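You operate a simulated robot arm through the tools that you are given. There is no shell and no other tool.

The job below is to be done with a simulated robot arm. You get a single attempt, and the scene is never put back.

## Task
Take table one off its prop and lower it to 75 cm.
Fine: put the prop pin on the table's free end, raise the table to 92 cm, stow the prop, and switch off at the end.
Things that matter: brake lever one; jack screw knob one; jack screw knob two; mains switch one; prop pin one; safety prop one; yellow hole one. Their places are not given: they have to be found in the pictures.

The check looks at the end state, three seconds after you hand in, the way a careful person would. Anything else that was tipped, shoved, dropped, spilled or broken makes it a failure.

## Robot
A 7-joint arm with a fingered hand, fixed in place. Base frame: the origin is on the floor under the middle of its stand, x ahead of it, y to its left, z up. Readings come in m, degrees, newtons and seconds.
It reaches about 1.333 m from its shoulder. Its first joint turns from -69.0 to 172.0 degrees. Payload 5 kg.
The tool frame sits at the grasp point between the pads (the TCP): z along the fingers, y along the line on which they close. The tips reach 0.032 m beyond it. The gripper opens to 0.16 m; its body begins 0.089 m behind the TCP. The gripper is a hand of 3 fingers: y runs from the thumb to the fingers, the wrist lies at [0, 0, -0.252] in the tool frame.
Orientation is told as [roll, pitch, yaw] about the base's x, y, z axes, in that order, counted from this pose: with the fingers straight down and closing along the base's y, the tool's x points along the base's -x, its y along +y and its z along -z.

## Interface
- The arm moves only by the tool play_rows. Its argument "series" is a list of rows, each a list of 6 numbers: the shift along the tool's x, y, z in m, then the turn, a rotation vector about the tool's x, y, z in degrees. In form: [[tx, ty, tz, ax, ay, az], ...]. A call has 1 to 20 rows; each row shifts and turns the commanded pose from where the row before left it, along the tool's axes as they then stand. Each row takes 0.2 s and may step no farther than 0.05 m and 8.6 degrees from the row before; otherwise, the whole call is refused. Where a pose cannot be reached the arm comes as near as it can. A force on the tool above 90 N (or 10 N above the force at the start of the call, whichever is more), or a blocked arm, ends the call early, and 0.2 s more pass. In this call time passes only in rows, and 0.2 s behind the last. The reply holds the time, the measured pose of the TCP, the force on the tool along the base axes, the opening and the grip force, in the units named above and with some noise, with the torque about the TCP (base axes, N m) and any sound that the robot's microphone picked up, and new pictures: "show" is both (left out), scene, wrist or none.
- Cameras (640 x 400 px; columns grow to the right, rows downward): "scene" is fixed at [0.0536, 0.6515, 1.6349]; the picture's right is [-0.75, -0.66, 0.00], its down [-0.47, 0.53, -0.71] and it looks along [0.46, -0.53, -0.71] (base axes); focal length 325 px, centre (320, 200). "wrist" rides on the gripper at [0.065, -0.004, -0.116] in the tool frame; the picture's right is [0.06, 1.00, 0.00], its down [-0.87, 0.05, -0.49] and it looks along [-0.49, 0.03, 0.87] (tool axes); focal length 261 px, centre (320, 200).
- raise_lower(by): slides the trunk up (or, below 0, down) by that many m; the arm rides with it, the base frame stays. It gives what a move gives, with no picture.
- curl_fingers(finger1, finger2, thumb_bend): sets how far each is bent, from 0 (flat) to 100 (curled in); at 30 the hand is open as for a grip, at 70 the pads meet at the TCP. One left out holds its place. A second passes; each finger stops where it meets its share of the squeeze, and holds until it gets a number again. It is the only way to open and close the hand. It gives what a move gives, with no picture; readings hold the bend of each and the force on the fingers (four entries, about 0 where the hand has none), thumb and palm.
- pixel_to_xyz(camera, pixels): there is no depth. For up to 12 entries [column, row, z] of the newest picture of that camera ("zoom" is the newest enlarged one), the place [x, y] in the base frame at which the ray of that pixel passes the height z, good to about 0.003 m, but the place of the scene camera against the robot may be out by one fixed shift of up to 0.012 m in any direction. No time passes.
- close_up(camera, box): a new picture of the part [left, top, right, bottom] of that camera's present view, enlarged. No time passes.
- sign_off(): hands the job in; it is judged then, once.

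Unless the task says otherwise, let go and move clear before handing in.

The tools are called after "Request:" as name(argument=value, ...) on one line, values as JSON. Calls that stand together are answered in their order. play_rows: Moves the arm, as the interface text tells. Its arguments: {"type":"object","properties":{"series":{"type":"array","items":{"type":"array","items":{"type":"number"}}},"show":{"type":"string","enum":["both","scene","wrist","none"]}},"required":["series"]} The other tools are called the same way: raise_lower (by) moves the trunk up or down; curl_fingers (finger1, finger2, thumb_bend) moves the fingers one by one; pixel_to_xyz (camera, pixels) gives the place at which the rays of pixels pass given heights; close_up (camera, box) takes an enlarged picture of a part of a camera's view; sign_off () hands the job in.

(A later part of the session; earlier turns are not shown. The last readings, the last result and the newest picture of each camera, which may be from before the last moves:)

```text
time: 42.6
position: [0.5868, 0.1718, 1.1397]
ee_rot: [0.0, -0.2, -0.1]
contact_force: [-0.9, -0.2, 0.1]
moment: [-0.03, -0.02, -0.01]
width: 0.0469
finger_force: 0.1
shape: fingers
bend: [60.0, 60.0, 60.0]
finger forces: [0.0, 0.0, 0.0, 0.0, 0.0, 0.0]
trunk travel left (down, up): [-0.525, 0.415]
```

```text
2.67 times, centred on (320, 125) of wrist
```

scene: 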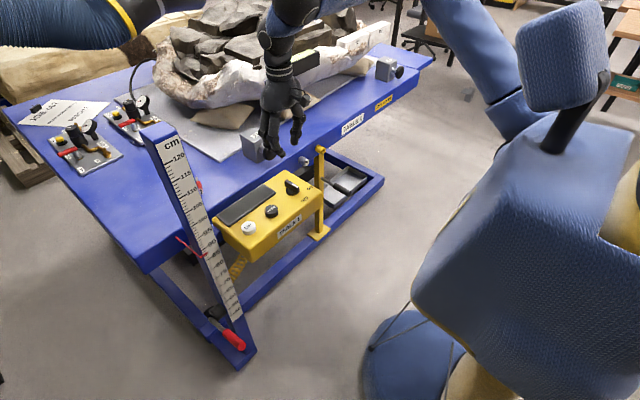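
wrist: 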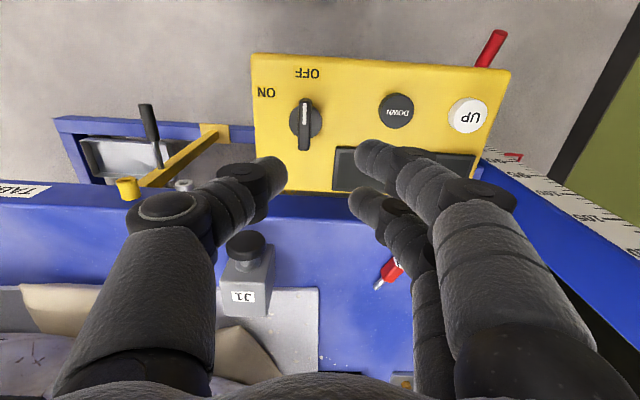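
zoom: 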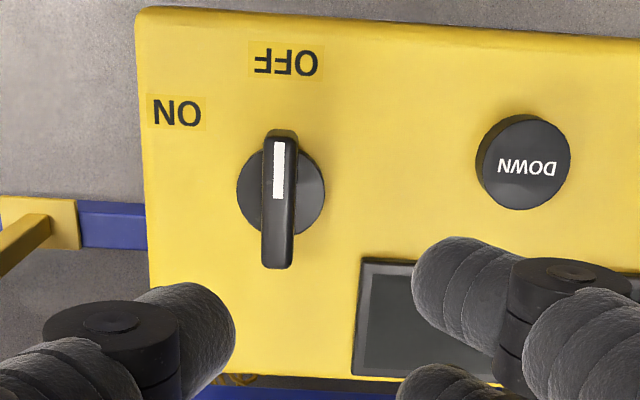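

Both views agree: switch bar centred at (0.594, 0.1535), top z≈0.952, lying along x; DOWN at (0.573, 0.260), UP at (0.573, 0.345), tops z≈0.943. I'll come down over the switch with the hand slightly open, closing line across the bar.

Request:
play_rows(series=[[-0.004, -0.009, 0.02, 0, 0, 0], [-0.004, -0.009, 0.03, 0, 0, 0], [0, 0, 0.04, 0, 0, 0], [0, 0, 0.035, 0, 0, 0], [0, 0, 0.02, 0, 0, 0]])

Request:
close_up(camera="wrist", box=[200, 80, 440, 260])

Request:
close_up(camera="scene", box=[210, 120, 350, 260])

```text
time: 43.8
position: [0.5975, 0.1549, 0.9939]
ee_rot: [0.0, 0.0, 0.0]
contact_force: [0.1, 0.1, -0.1]
moment: [0.0, 0.0, -0.01]
width: 0.0467
finger_force: 0.1
shape: fingers
bend: [60.0, 60.0, 60.0]
finger forces: [0.0, 0.0, 0.1, 0.1, 0.0, 0.1]
trunk travel left (down, up): [-0.525, 0.415]
```

scene: 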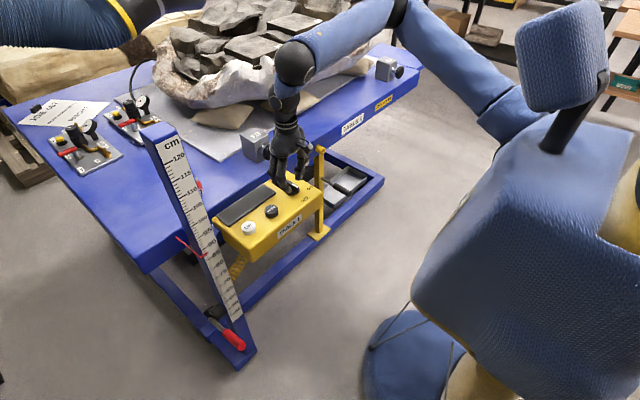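
wrist: 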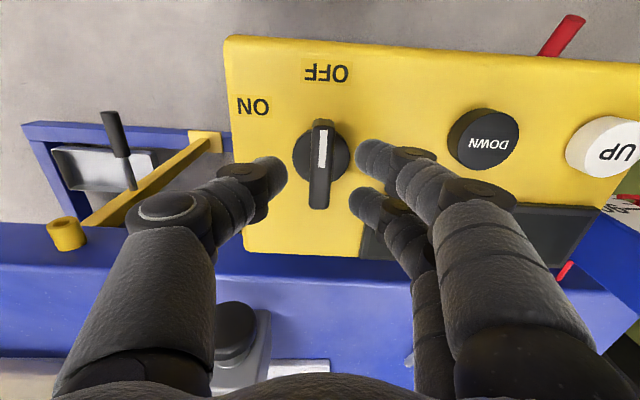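

```text
2.22 times, centred on (320, 170) of wrist
```

zoom: 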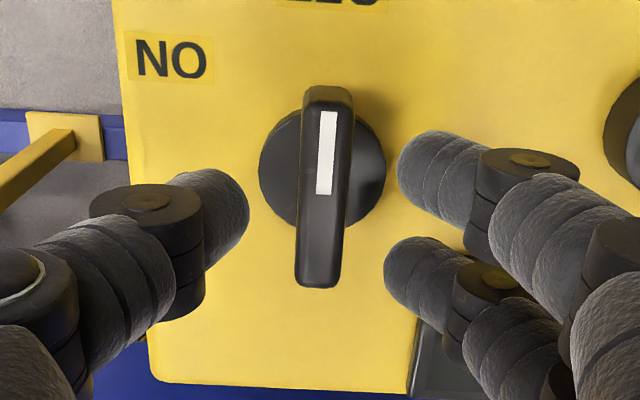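

```text
2.86 times, centred on (280, 190) of scene
```

zoom: 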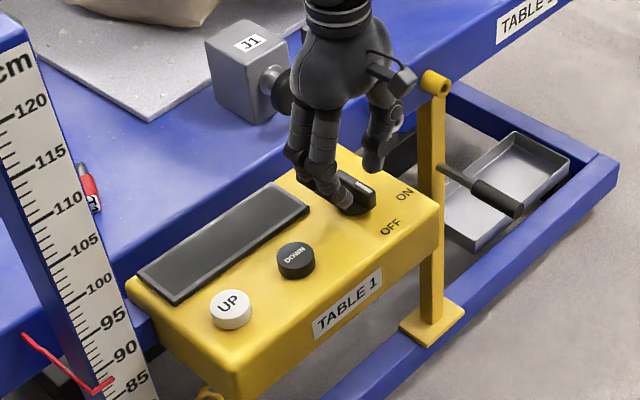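

The bar at (321,165) lies centred between thumb and fingers. I'll descend in small steps and stop on contact.

Request:
play_rows(series=[[0, 0, 0.006, 0, 0, 0], [0, 0, 0.006, 0, 0, 0], [0, 0, 0.005, 0, 0, 0], [0, 0, 0.005, 0, 0, 0]], show="wrist")

Request:
close_up(camera="wrist", box=[200, 80, 440, 260])

```text
time: 44.8
position: [0.5969, 0.1545, 0.9736]
ee_rot: [-0.1, 0.0, -0.1]
contact_force: [-0.7, -0.8, 0.3]
moment: [-0.01, 0.0, 0.01]
width: 0.0468
finger_force: 0.0
shape: fingers
bend: [60.0, 60.0, 60.0]
finger forces: [0.0, 0.1, 0.0, 0.0, 0.0, 0.1]
trunk travel left (down, up): [-0.525, 0.415]
```

wrist: 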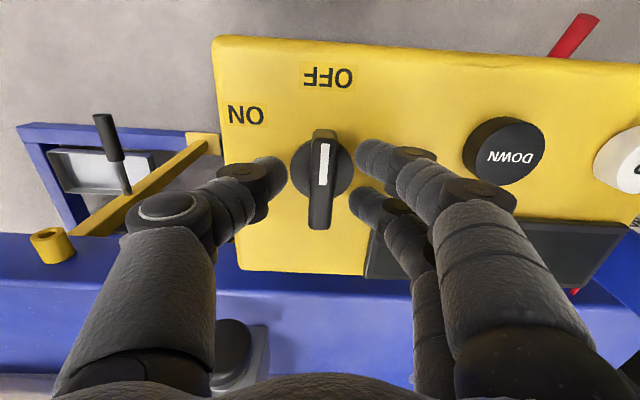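

```text
2.22 times, centred on (320, 170) of wrist
```

zoom: 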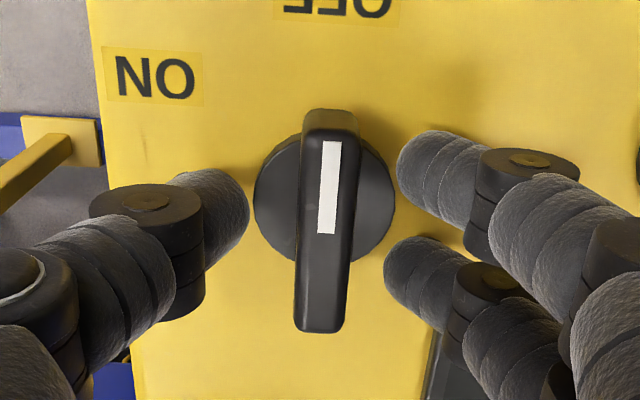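

No contact at z 0.974; fingers straddle the bar evenly. I'll lower another 6 mm and close on the bar.

Request:
play_rows(series=[[0, 0, 0.003, 0, 0, 0], [0, 0, 0.004, 0, 0, 0]], show="none")

Request:
curl_fingers(finger1=71, finger2=71, thumb_bend=71)

Request:
play_rows(series=[[0, 0, 0, 0, 0, 0]], show="wrist")

Request:
close_up(camera="wrist", box=[200, 80, 440, 260])

```text
time: 45.4
position: [0.5946, 0.154, 0.9681]
ee_rot: [0.1, -0.2, 0.0]
contact_force: [2.9, -1.7, 33.6]
moment: [-0.62, -0.03, 0.08]
width: 0.0468
finger_force: 16.0
shape: fingers
bend: [60.0, 60.0, 61.0]
finger forces: [5.5, 3.6, 0.1, 0.0, 23.4, 0.0]
trunk travel left (down, up): [-0.525, 0.415]
```

```text
time: 46.4
position: [0.5951, 0.1525, 0.9675]
ee_rot: [0.1, -0.1, -0.1]
contact_force: [5.8, 2.0, 30.9]
moment: [-0.35, -0.12, -0.01]
width: 0.0388
finger_force: 30.1
shape: fingers
bend: [66.0, 65.0, 67.0]
finger forces: [14.5, 12.8, 0.0, 0.0, 32.4, 0.1]
trunk travel left (down, up): [-0.525, 0.415]
```

```text
time: 46.8
position: [0.5943, 0.1535, 0.966]
ee_rot: [0.0, -0.2, -0.2]
contact_force: [6.8, 2.3, 34.0]
moment: [-0.36, -0.13, 0.0]
width: 0.0389
finger_force: 30.7
shape: fingers
bend: [66.0, 65.0, 67.0]
finger forces: [15.1, 13.4, 0.0, 0.1, 33.0, 0.1]
trunk travel left (down, up): [-0.525, 0.415]
```

wrist: 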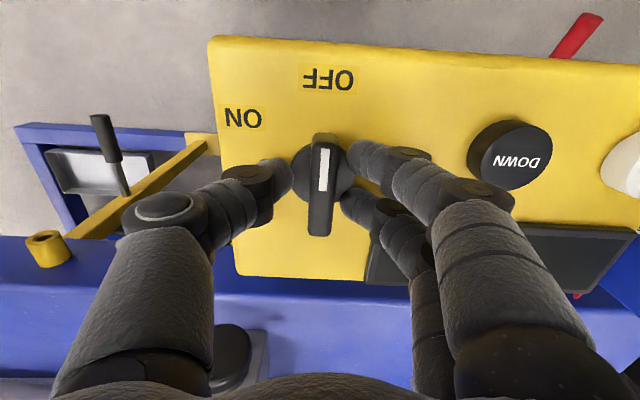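

```text
2.22 times, centred on (320, 170) of wrist
```

zoom: 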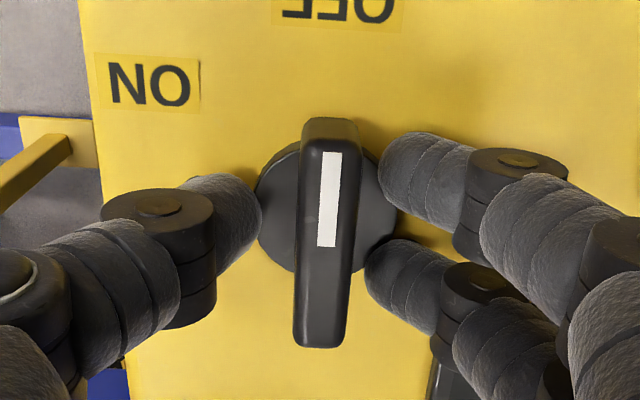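

The tips are pressing the round base of the knob (34 N up, width 0.039). I'll raise about 8 mm so they close on the bar above the base instead.

Request:
play_rows(series=[[0, 0, -0.004, 0, 0, 0], [0, 0, -0.004, 0, 0, 0], [0, 0, 0, 0, 0, 0]], show="wrist")

Request:
close_up(camera="wrist", box=[200, 80, 440, 260])

```text
time: 47.6
position: [0.5953, 0.1536, 0.9735]
ee_rot: [0.0, 0.0, 0.0]
contact_force: [-1.9, 5.0, -4.0]
moment: [0.17, 0.03, -0.02]
width: 0.0241
finger_force: 10.3
shape: fingers
bend: [67.0, 67.0, 69.0]
finger forces: [6.4, 6.1, 0.0, 0.1, 7.8, 0.1]
trunk travel left (down, up): [-0.525, 0.415]
```

wrist: 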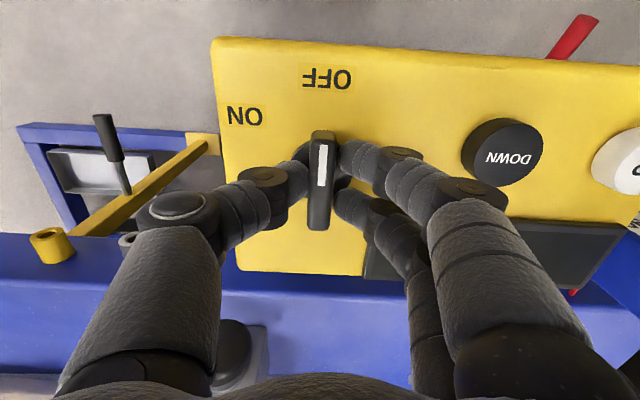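

```text
2.22 times, centred on (320, 170) of wrist
```

zoom: 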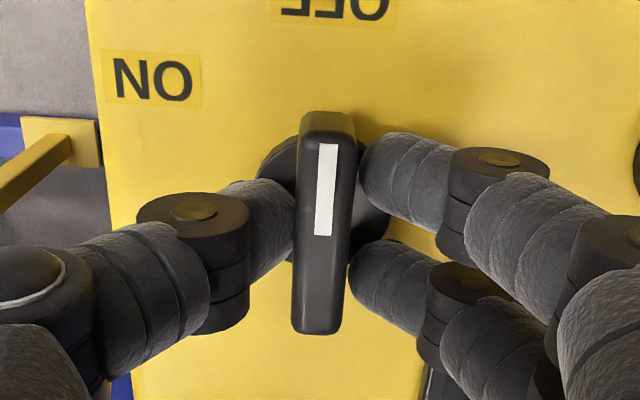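

The pads now hold the bar (6+6 N against 8 N). I'll turn the hand about its own axis toward ON (the marked end moving to -y), in small steps.

Request:
play_rows(series=[[0, 0, 0, 0, 0, -5], [0, 0, 0, 0, 0, -7.5], [0, 0, 0, 0, 0, -7.5], [0, 0, 0, 0, 0, -7.5]], show="wrist")

Request:
close_up(camera="wrist", box=[200, 60, 440, 240])

```text
time: 48.6
position: [0.5958, 0.154, 0.973]
ee_rot: [0.1, 0.0, 27.6]
contact_force: [-1.6, 7.0, -7.1]
moment: [0.22, 0.02, -0.03]
width: 0.0245
finger_force: 8.3
shape: fingers
bend: [67.0, 67.0, 69.0]
finger forces: [5.9, 6.4, 0.0, 0.0, 4.8, 0.1]
trunk travel left (down, up): [-0.525, 0.415]
```

wrist: 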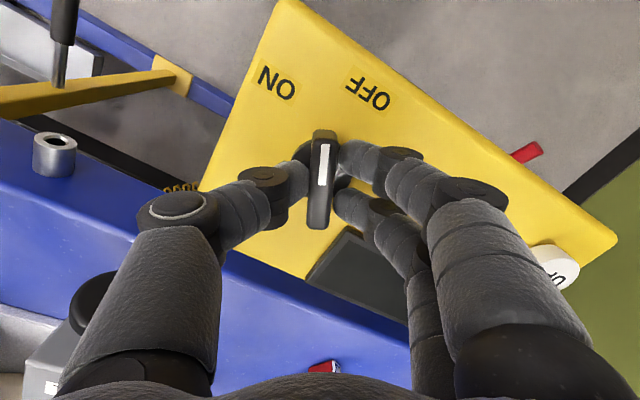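

```text
2.22 times, centred on (320, 150) of wrist
```

zoom: 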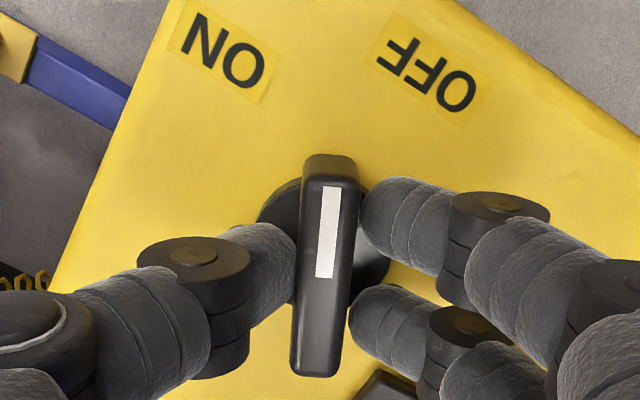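

The bar turns with the hand (27.6° now), the mark heading toward ON at (277,83). I'll keep turning and listen for a click or rising torque.

Request:
play_rows(series=[[0, 0, 0, 0, 0, -6], [0, 0, 0, 0, 0, -6], [0, 0, 0, 0, 0, -6]], show="wrist")

Request:
close_up(camera="wrist", box=[200, 60, 440, 240])

Request:
close_up(camera="scene", box=[210, 120, 350, 260])

```text
time: 49.4
position: [0.595, 0.1552, 0.9731]
ee_rot: [0.0, 0.0, 45.6]
contact_force: [-2.5, 7.1, -4.0]
moment: [0.24, 0.06, -0.01]
width: 0.0244
finger_force: 8.8
shape: fingers
bend: [67.0, 67.0, 69.0]
finger forces: [5.8, 7.6, 0.0, 0.0, 5.0, 0.0]
trunk travel left (down, up): [-0.525, 0.415]
```

wrist: 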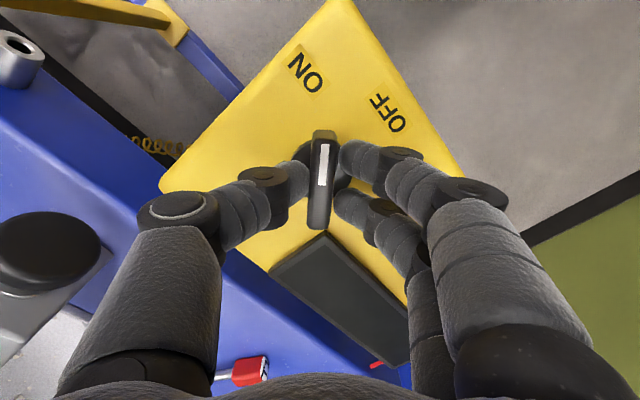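

```text
2.22 times, centred on (320, 150) of wrist
```

zoom: 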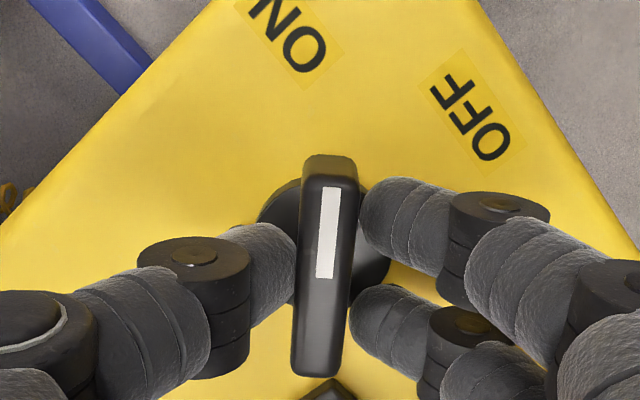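

```text
2.86 times, centred on (280, 190) of scene
```

zoom: 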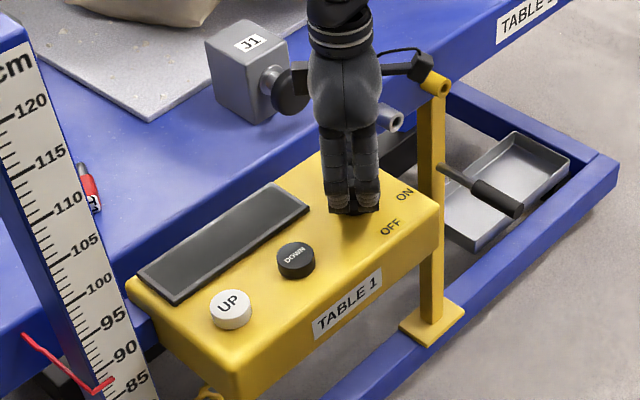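

At 45.6° the mark points nearly at ON (label ~10° further) and no click was heard. I'll turn a further 10-12°.

Request:
play_rows(series=[[0, 0, 0, 0, 0, -4], [0, 0, 0, 0, 0, -4], [0, 0, 0, 0, 0, -4]])

Request:
close_up(camera="wrist", box=[200, 60, 440, 240])

Request:
close_up(camera="scene", box=[210, 120, 350, 260])

```text
time: 50.2
position: [0.5955, 0.1535, 0.9741]
ee_rot: [-0.2, 0.0, 57.6]
contact_force: [-2.9, 7.0, -0.6]
moment: [0.25, 0.15, 0.0]
width: 0.0242
finger_force: 10.4
shape: fingers
bend: [67.0, 67.0, 69.0]
finger forces: [5.7, 7.9, 0.0, 0.0, 5.5, 0.0]
trunk travel left (down, up): [-0.525, 0.415]
```

scene: 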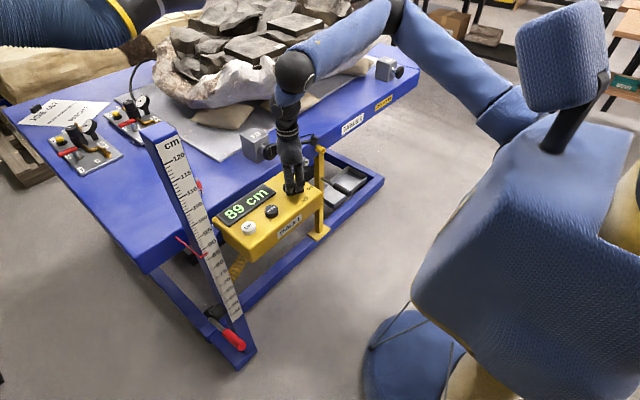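
wrist: 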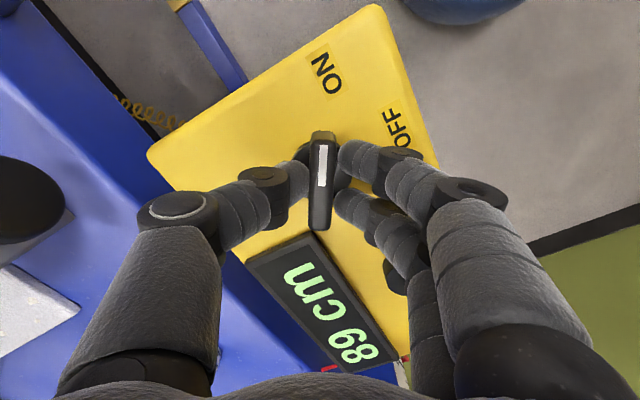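

```text
2.22 times, centred on (320, 150) of wrist
```

zoom: 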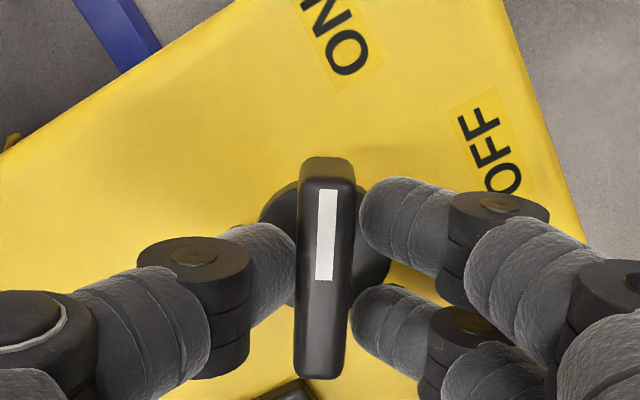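

```text
2.86 times, centred on (280, 190) of scene
```

zoom: 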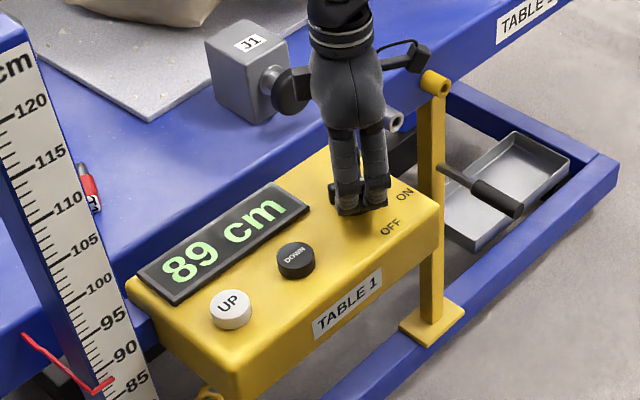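

The display lit up: "89 cm" — mains is ON (the scale pointer looked near 87 only through parallax from above). I'll release the switch, rise, and make a fist-tip for pressing.

Request:
curl_fingers(finger1=60, finger2=60, thumb_bend=60)

Request:
play_rows(series=[[0, 0, -0.01, 0, 0, 0], [0, 0, -0.02, 0, 0, 0], [0, 0, -0.03, 0, 0, 0], [0, 0, -0.03, 0, 0, 0]])

Request:
close_up(camera="scene", box=[210, 120, 350, 260])

Request:
close_up(camera="scene", box=[170, 210, 250, 270])

```text
time: 51.2
position: [0.5955, 0.1538, 0.974]
ee_rot: [0.0, 0.0, 57.4]
contact_force: [-0.5, 0.3, 0.4]
moment: [-0.01, 0.01, 0.01]
width: 0.0467
finger_force: 0.1
shape: fingers
bend: [60.0, 60.0, 60.0]
finger forces: [0.1, 0.0, 0.1, 0.0, 0.0, 0.0]
trunk travel left (down, up): [-0.525, 0.415]
```

```text
time: 52.2
position: [0.5958, 0.1532, 1.0639]
ee_rot: [-0.1, 0.0, 57.6]
contact_force: [-0.9, -0.5, -0.3]
moment: [-0.04, -0.04, -0.02]
width: 0.0468
finger_force: 0.2
shape: fingers
bend: [60.0, 60.0, 60.0]
finger forces: [0.0, 0.0, 0.0, 0.1, 0.0, 0.0]
trunk travel left (down, up): [-0.525, 0.415]
```

scene: 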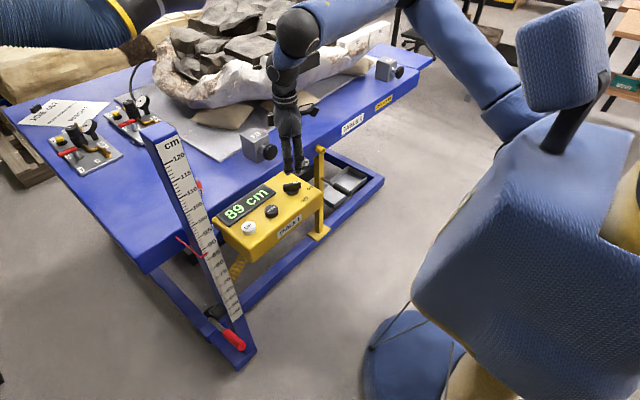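
wrist: 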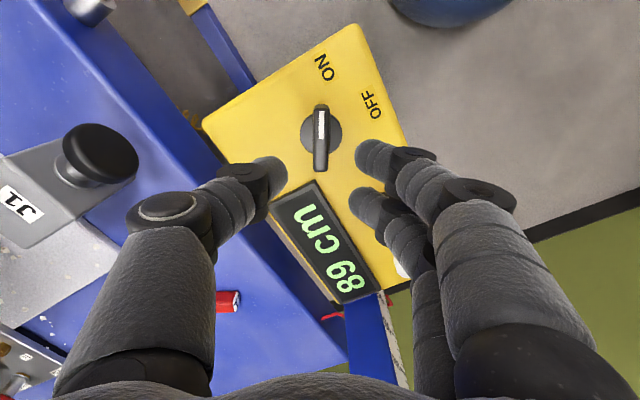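

```text
2.86 times, centred on (280, 190) of scene
```

zoom: 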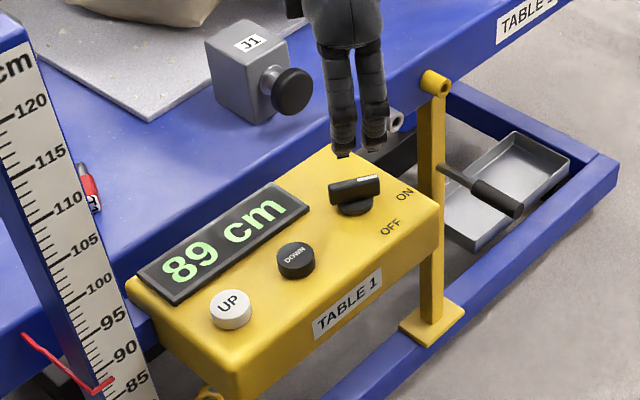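

```text
6.67 times, centred on (210, 240) of scene
```

zoom: 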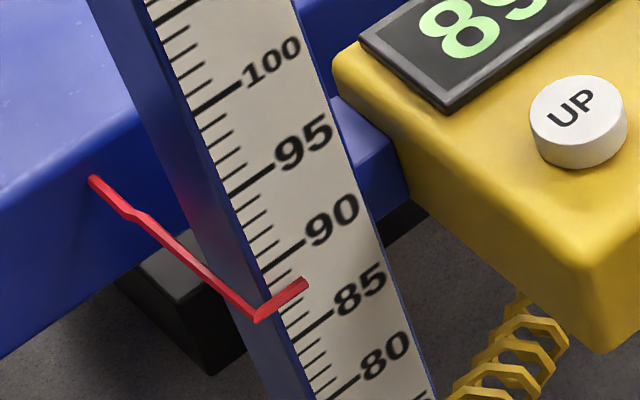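

The white mark now points at ON and the hand is clear. I'll close to a fist tip, lean the wrist slightly away from the column, and go above the UP button at (0.573, 0.345).

Request:
curl_fingers(finger1=72, finger2=72, thumb_bend=72)

Request:
play_rows(series=[[0, 0, 0, -2.7, -4.2, 0], [0, 0, 0, -2.7, -4.2, 0], [-0.0222, 0.0192, 0.0109, 0, 0, 0], [-0.0222, 0.0192, 0.0109, 0, 0, 0], [-0.0222, 0.0192, 0.0109, 0, 0, 0], [-0.0222, 0.0192, 0.0109, 0, 0, 0], [-0.0222, 0.0192, 0.0109, 0, 0, 0], [-0.0222, 0.0192, 0.0109, 0, 0, 0]])

Request:
close_up(camera="scene", box=[130, 60, 330, 260])

Request:
close_up(camera="wrist", box=[200, 60, 440, 240])

```text
time: 53.2
position: [0.5956, 0.1538, 1.064]
ee_rot: [0.1, 0.0, 57.3]
contact_force: [0.3, -0.2, 0.3]
moment: [-0.01, 0.01, -0.01]
width: 0.0065
finger_force: 0.1
shape: fingers
bend: [72.0, 72.0, 72.0]
finger forces: [0.0, 0.1, 0.0, 0.1, 0.1, 0.1]
trunk travel left (down, up): [-0.525, 0.415]
```

```text
time: 55.0
position: [0.5697, 0.3383, 1.0294]
ee_rot: [5.4, -8.4, 57.0]
contact_force: [0.8, -0.6, -0.6]
moment: [-0.06, -0.02, -0.04]
width: 0.0066
finger_force: 0.1
shape: fingers
bend: [72.0, 72.0, 72.0]
finger forces: [0.0, 0.0, 0.0, 0.1, 0.0, 0.0]
trunk travel left (down, up): [-0.525, 0.415]
```

scene: 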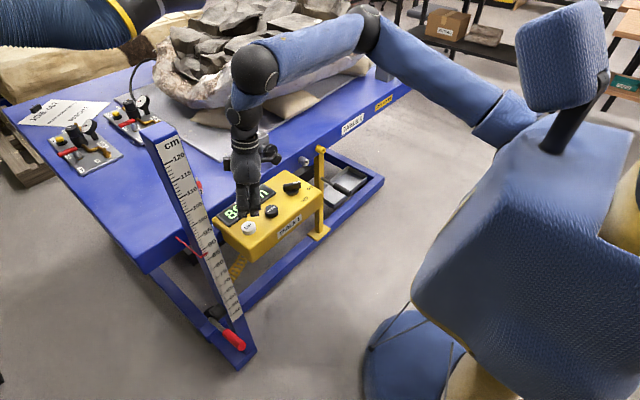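
wrist: 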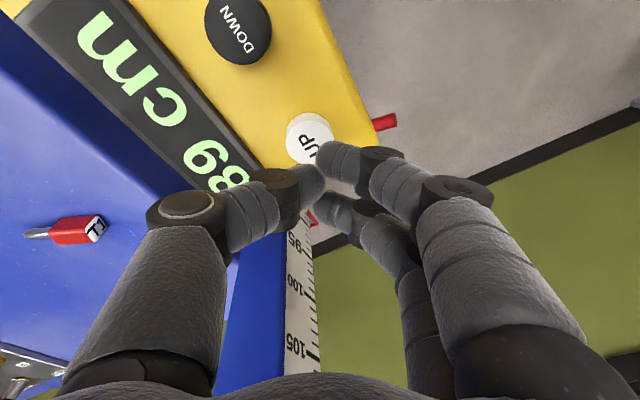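

```text
2.00 times, centred on (230, 160) of scene
```

zoom: 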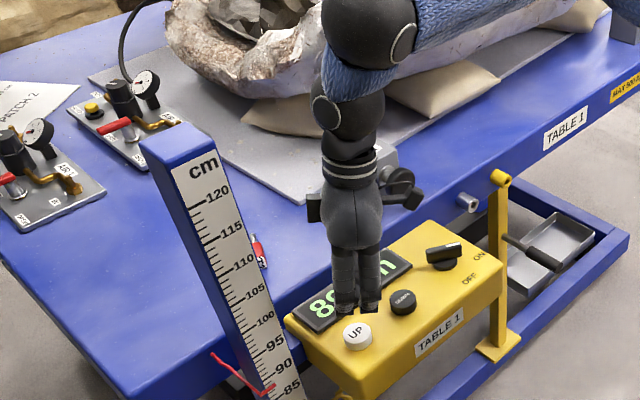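

```text
2.22 times, centred on (320, 150) of wrist
```

zoom: 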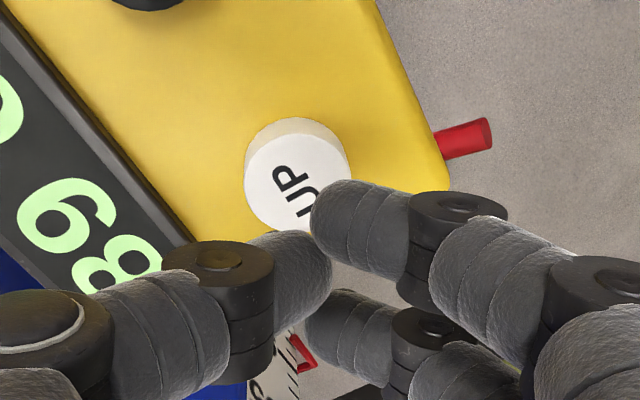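

The fist is above the box and well clear of the column. I'll verify the UP button's place from here before pressing.

Request:
pixel_to_xyz(camera="wrist", pixels=[[311, 143, 0.943], [311, 119, 0.943], [287, 140, 0.943], [237, 28, 0.943], [318, 165, 0.995], [310, 185, 0.995], [330, 200, 0.995]])

```text
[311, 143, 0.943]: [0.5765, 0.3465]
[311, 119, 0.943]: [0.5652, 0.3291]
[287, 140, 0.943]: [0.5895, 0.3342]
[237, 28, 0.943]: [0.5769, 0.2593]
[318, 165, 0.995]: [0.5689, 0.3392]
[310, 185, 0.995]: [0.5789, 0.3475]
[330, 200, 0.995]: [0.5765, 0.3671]
```

UP measures (0.5765, 0.3465), right under the fingertips. I'll descend to just above it first.

Request:
play_rows(series=[[0.0001, -0.0055, 0.0143, 0, 0, 0], [0.002, -0.0014, 0.0148, 0, 0, 0], [0.002, -0.0014, 0.0148, 0, 0, 0]])

Request:
close_up(camera="wrist", box=[200, 60, 440, 240])

Request:
close_up(camera="scene", box=[190, 150, 310, 260])

```text
time: 55.8
position: [0.5748, 0.3364, 0.9836]
ee_rot: [5.3, -8.4, 57.0]
contact_force: [-0.7, -0.4, -0.4]
moment: [-0.02, 0.04, -0.01]
width: 0.0066
finger_force: 0.1
shape: fingers
bend: [72.0, 72.0, 72.0]
finger forces: [0.1, 0.1, 0.0, 0.1, 0.0, 0.0]
trunk travel left (down, up): [-0.525, 0.415]
```

scene: 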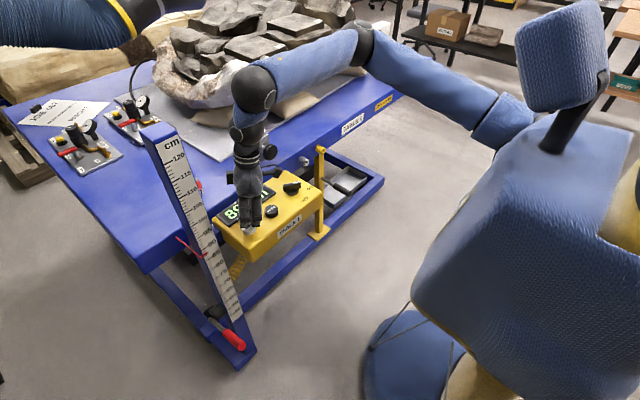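
wrist: 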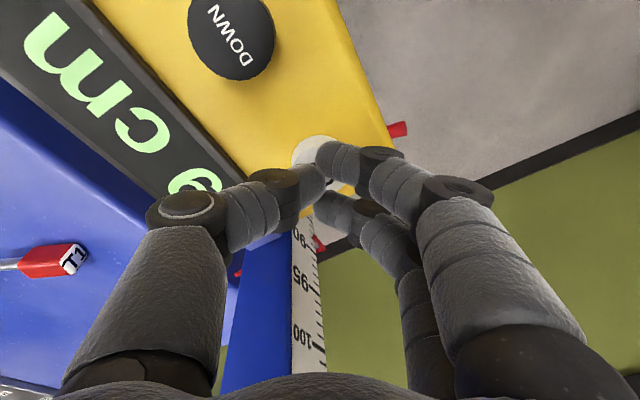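

```text
2.22 times, centred on (320, 150) of wrist
```

zoom: 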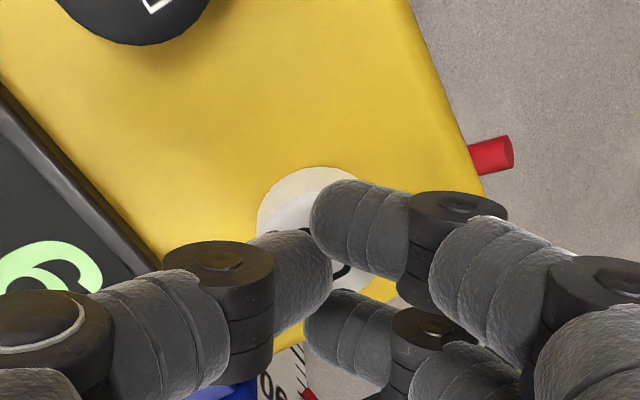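

```text
3.64 times, centred on (250, 205) of scene
```

zoom: 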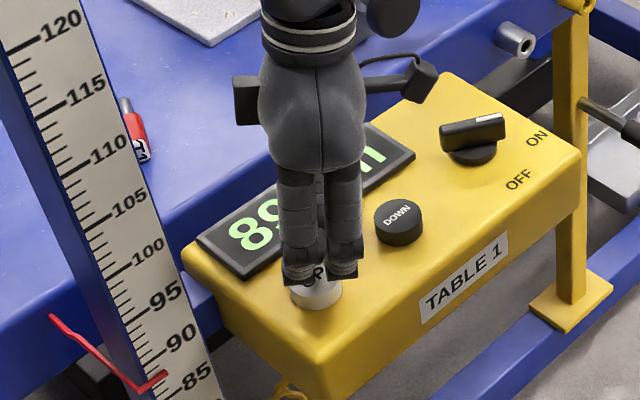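

The tips are just over UP. I'll press down in millimetre steps and read the force.

Request:
play_rows(series=[[0.0006, -0.0004, 0.004, 0, 0, 0], [0.0006, -0.0004, 0.004, 0, 0, 0]], show="scene")

Request:
close_up(camera="scene", box=[190, 150, 310, 260])

```text
time: 56.4
position: [0.5762, 0.3358, 0.977]
ee_rot: [5.4, -8.4, 57.0]
contact_force: [-0.1, -2.0, 2.3]
moment: [-0.02, 0.0, 0.02]
width: 0.0066
finger_force: 1.6
shape: fingers
bend: [72.0, 72.0, 72.0]
finger forces: [0.0, 0.1, 0.0, 0.0, 3.1, 0.1]
trunk travel left (down, up): [-0.525, 0.415]
```

scene: 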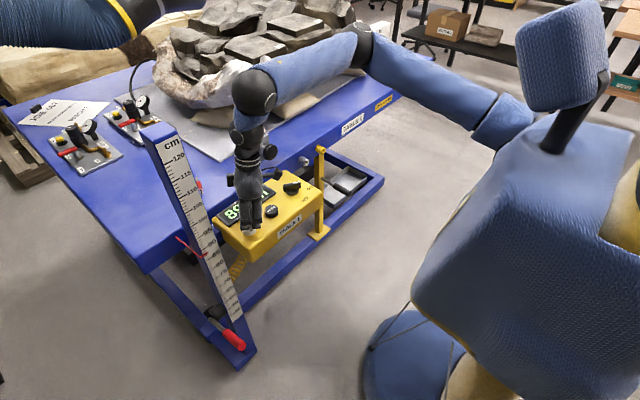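

```text
3.64 times, centred on (250, 205) of scene
```

zoom: 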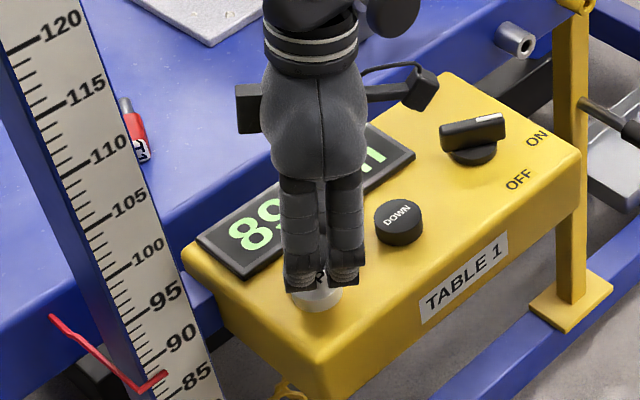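

Contact begins (2.3 N). I'll press another 4 mm, then back off, and compare the reading.

Request:
play_rows(series=[[0.0003, -0.0002, 0.002, 0, 0, 0], [0.0003, -0.0002, 0.002, 0, 0, 0]], show="scene")

Request:
close_up(camera="scene", box=[190, 150, 310, 260])

```text
time: 57.0
position: [0.5762, 0.3382, 0.9732]
ee_rot: [5.3, -8.4, 57.0]
contact_force: [1.3, -0.6, 5.5]
moment: [-0.01, -0.07, 0.03]
width: 0.0065
finger_force: 3.2
shape: fingers
bend: [72.0, 72.0, 72.0]
finger forces: [0.1, 0.0, 0.0, 0.1, 5.7, 0.0]
trunk travel left (down, up): [-0.525, 0.415]
```

scene: 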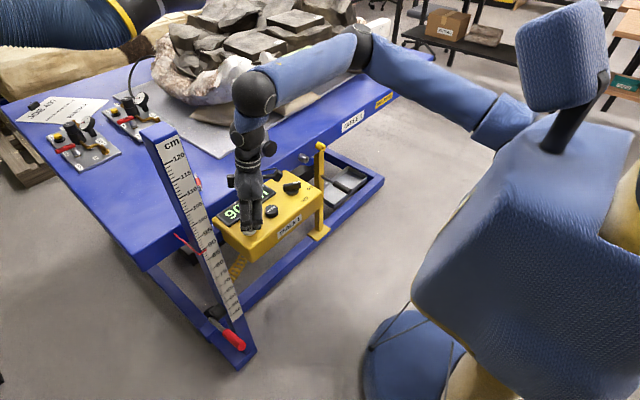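

```text
3.64 times, centred on (250, 205) of scene
```

zoom: 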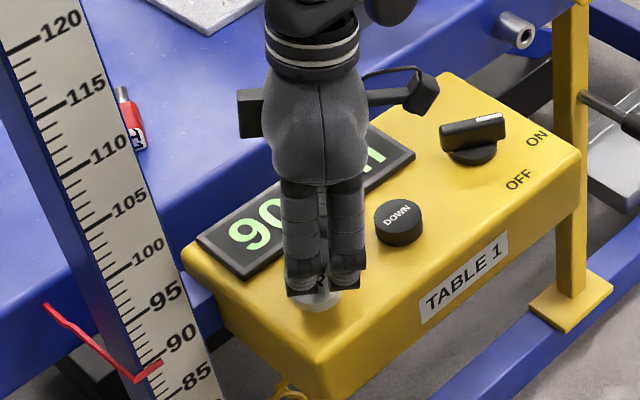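

The table moves up while UP is held: the display now reads 90. The box stays put. I'll hold one short moment more and re-read.

Request:
play_rows(series=[[0, 0, 0, 0, 0, 0]], show="scene")

Request:
close_up(camera="scene", box=[190, 150, 310, 260])

```text
time: 57.4
position: [0.5751, 0.337, 0.9732]
ee_rot: [5.5, -8.4, 57.0]
contact_force: [1.9, 0.3, 6.1]
moment: [0.0, -0.08, -0.02]
width: 0.0064
finger_force: 3.1
shape: fingers
bend: [72.0, 72.0, 72.0]
finger forces: [0.0, 0.1, 0.0, 0.1, 6.1, 0.0]
trunk travel left (down, up): [-0.525, 0.415]
```

scene: 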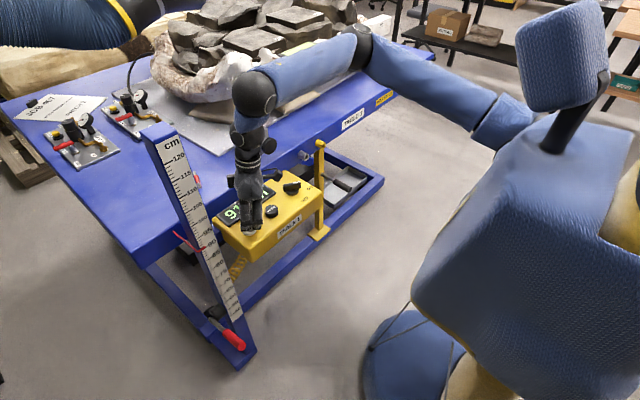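

```text
3.64 times, centred on (250, 205) of scene
```

zoom: 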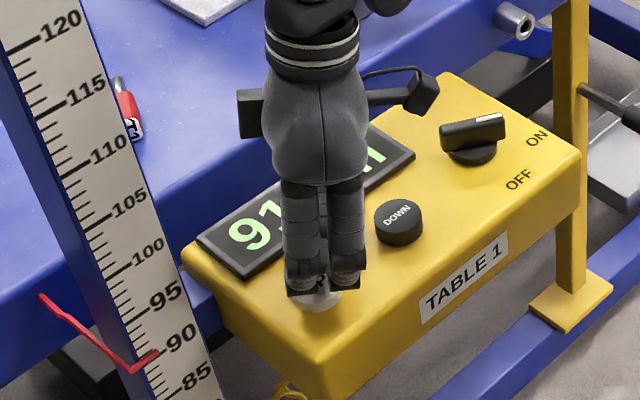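

Display reads 91, rising about 3 cm/s. I'll lift off now quickly; the release itself should carry it to about 92.

Request:
play_rows(series=[[-0.001, 0.0005, -0.006, 0, 0, 0], [-0.004, 0.003, -0.03, 0, 0, 0]], show="scene")

Request:
close_up(camera="scene", box=[170, 150, 310, 260])

```text
time: 58.0
position: [0.573, 0.3361, 1.0095]
ee_rot: [5.4, -8.4, 57.1]
contact_force: [-0.7, -0.3, 0.0]
moment: [0.03, -0.04, 0.0]
width: 0.0065
finger_force: 0.2
shape: fingers
bend: [72.0, 72.0, 72.0]
finger forces: [0.0, 0.1, 0.1, 0.0, 0.0, 0.0]
trunk travel left (down, up): [-0.525, 0.415]
```

scene: 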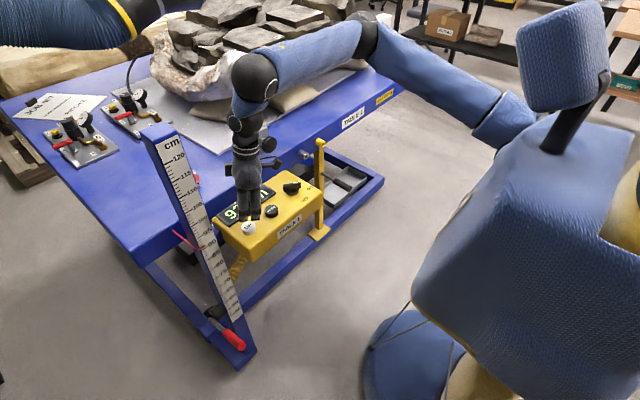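

```text
3.64 times, centred on (240, 205) of scene
```

zoom: 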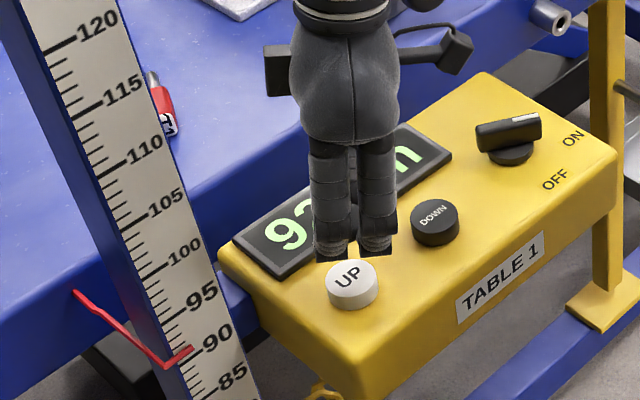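

The second digit looks like a 2. I'll raise the hand off the box, level and unwind it, and re-read the display unobstructed.

Request:
play_rows(series=[[-0.0059, 0.0037, -0.0394, 0, 0, 0], [-0.0059, 0.0037, -0.0394, 0, 0, 0], [0, 0, 0, 2.7, 4.2, 0], [0, 0, 0, 2.7, 4.2, 0], [0.0323, -0.0205, 0, 0, 0, 0], [0.0323, -0.0205, 0, 0, 0, 0], [0.0323, -0.0205, 0, 0, 0, 0], [0.0323, -0.0205, 0, 0, 0, 0], [0.0323, -0.0205, 0, 0, 0, 0], [0.0323, -0.0205, 0, 0, 0, 0], [0, 0, 0, 0, 0, 7.2], [0, 0, 0, 0, 0, 7.2], [0, 0, 0, 0, 0, 7.2], [0, 0, 0, 0, 0, 7.2], [0, 0, 0, 0, 0, 7.2], [0, 0, 0, 0, 0, 7.2], [0, 0, 0, 0, 0, 7.2], [0, 0, 0, 0, 0, 7.2]])

Request:
close_up(camera="scene", box=[170, 150, 310, 260])

Request:
close_up(camera="scene", box=[270, 130, 390, 250])

```text
time: 61.8
position: [0.5749, 0.1073, 1.0892]
ee_rot: [-0.1, 0.0, -0.3]
contact_force: [-0.1, -0.4, 0.0]
moment: [0.02, 0.02, 0.0]
width: 0.0065
finger_force: 0.0
shape: fingers
bend: [72.0, 72.0, 72.0]
finger forces: [0.0, 0.0, 0.0, 0.0, 0.0, 0.1]
trunk travel left (down, up): [-0.525, 0.415]
```

scene: 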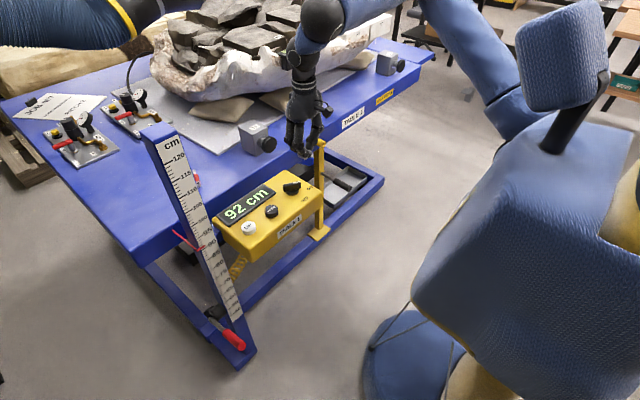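
wrist: 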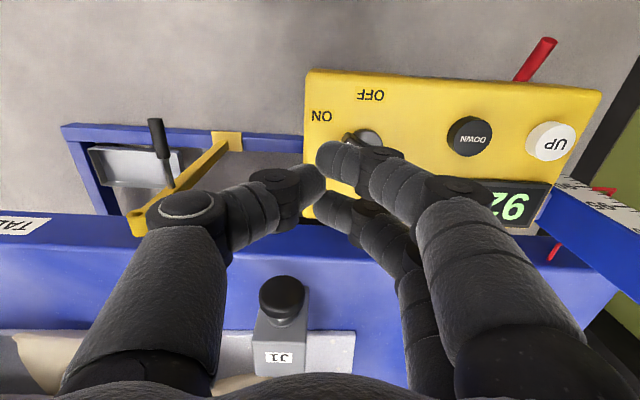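

```text
3.64 times, centred on (240, 205) of scene
```

zoom: 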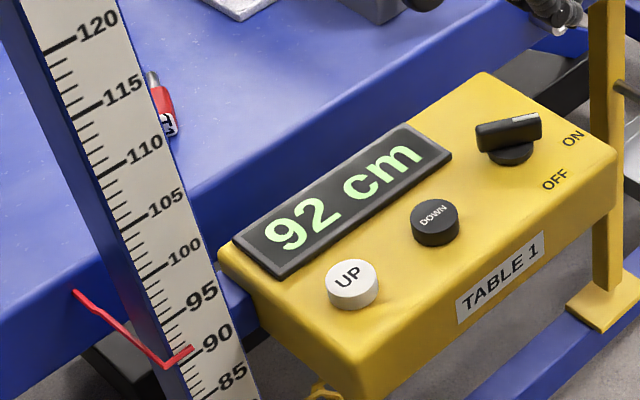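

```text
3.33 times, centred on (330, 190) of scene
```

zoom: 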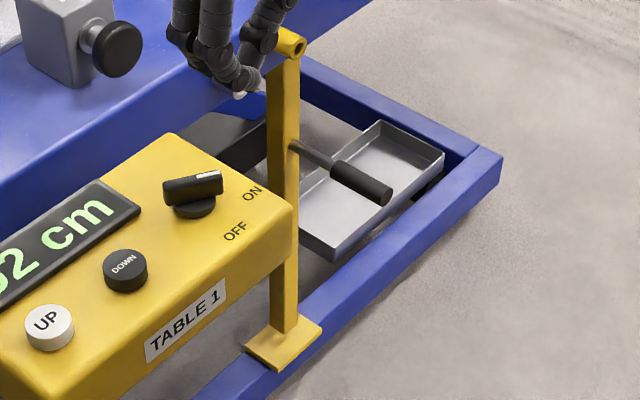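

The display reads 92 cm. Next is the prop: I'll move the hand to the robot side of it and lower, to look at the prop, its foot and its grip up close.

Request:
play_rows(series=[[0.012, -0.03, 0, 0, 0, 0], [0.012, -0.045, 0, 0, 0, 0], [0.012, -0.045, 0, 0, 0, 0], [0.012, -0.045, 0, 0, 0, 0], [0.012, -0.045, 0, 0, 0, 0], [0.01, -0.045, 0.01, 0, 0, 0], [0.005, -0.045, 0.01, 0, 0, 0], [0, -0.045, 0.02, 0, 0, 0], [0, -0.02, 0.04, 0, 0, 0], [0, 0, 0.04, 0, 0, 0], [0, 0, 0.04, 0, 0, 0], [0, 0, 0.04, 0, 0, 0], [0, 0, 0.04, 0, 0, 0]])

Request:
close_up(camera="wrist", box=[160, 80, 480, 280])

```text
time: 64.6
position: [0.5007, -0.2607, 0.8481]
ee_rot: [0.0, 0.1, -0.2]
contact_force: [0.7, 0.7, 0.0]
moment: [0.01, 0.03, -0.01]
width: 0.0066
finger_force: 0.0
shape: fingers
bend: [72.0, 72.0, 72.0]
finger forces: [0.0, 0.0, 0.0, 0.0, 0.0, 0.0]
trunk travel left (down, up): [-0.525, 0.415]
```

scene: 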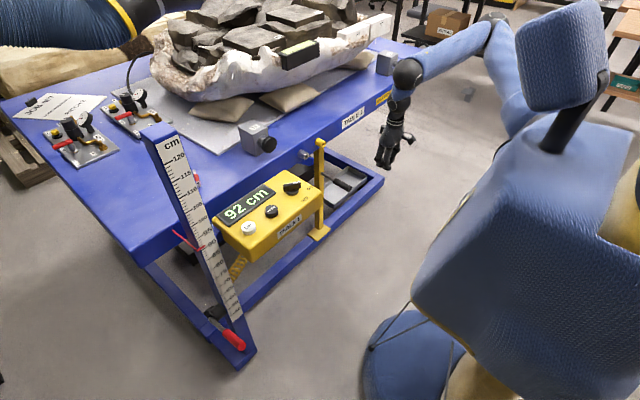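
wrist: 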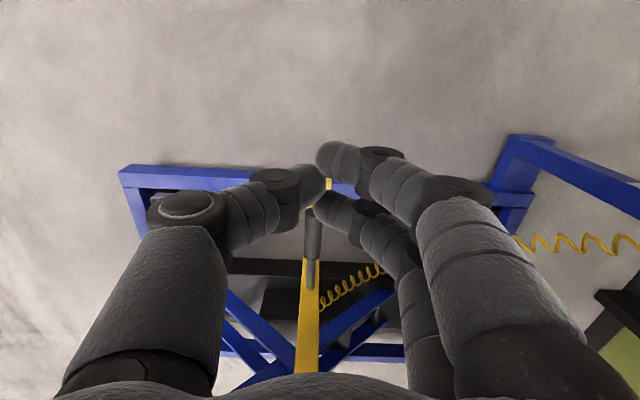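

```text
2.00 times, centred on (320, 180) of wrist
```

zoom: 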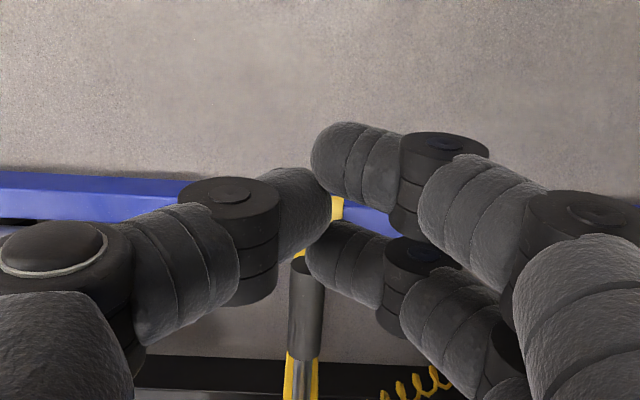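

The closed fingers block the view of the prop. I'll open the hand wide and look through.

Request:
curl_fingers(finger1=30, finger2=30, thumb_bend=30)

Request:
play_rows(series=[[0.02, 0, 0.0, 0, 0, 0]], show="wrist")

Request:
close_up(camera="wrist", box=[180, 100, 460, 300])

Request:
close_up(camera="scene", box=[290, 130, 390, 250])

```text
time: 65.6
position: [0.4996, -0.2602, 0.8491]
ee_rot: [0.0, -0.1, -0.1]
contact_force: [0.4, 0.2, 0.5]
moment: [-0.01, -0.02, 0.01]
width: 0.1678
finger_force: 0.1
shape: fingers
bend: [30.0, 30.0, 30.0]
finger forces: [0.1, 0.0, 0.1, 0.1, 0.1, 0.1]
trunk travel left (down, up): [-0.525, 0.415]
```

```text
time: 66.0
position: [0.4782, -0.2592, 0.8476]
ee_rot: [-0.1, -0.1, 0.0]
contact_force: [-0.9, 0.4, 0.2]
moment: [0.01, -0.04, -0.03]
width: 0.1676
finger_force: 0.1
shape: fingers
bend: [30.0, 30.0, 30.0]
finger forces: [0.1, 0.0, 0.1, 0.0, 0.1, 0.1]
trunk travel left (down, up): [-0.525, 0.415]
```

wrist: 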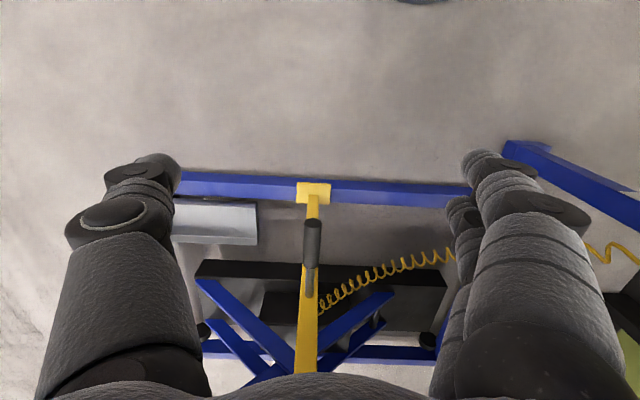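

```text
2.00 times, centred on (320, 200) of wrist
```

zoom: 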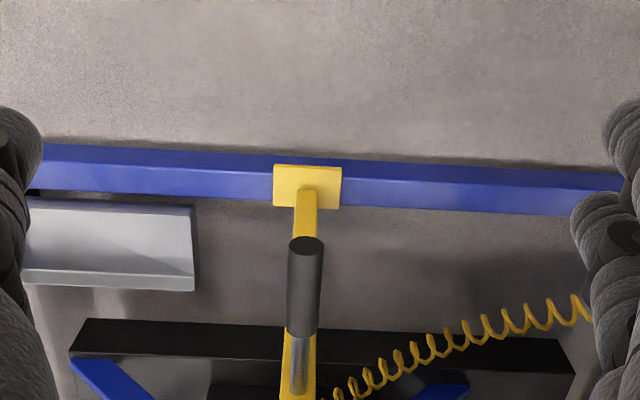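

```text
3.33 times, centred on (340, 190) of scene
```

zoom: 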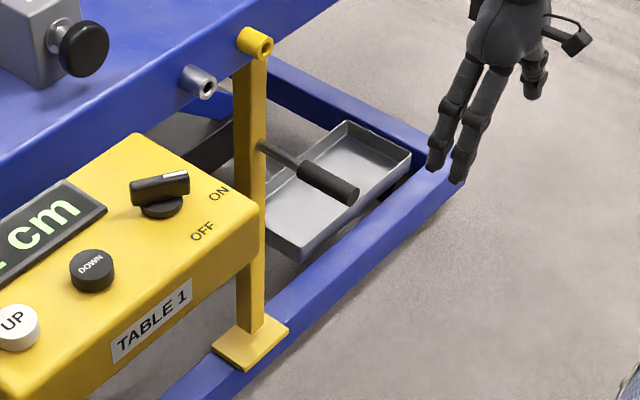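

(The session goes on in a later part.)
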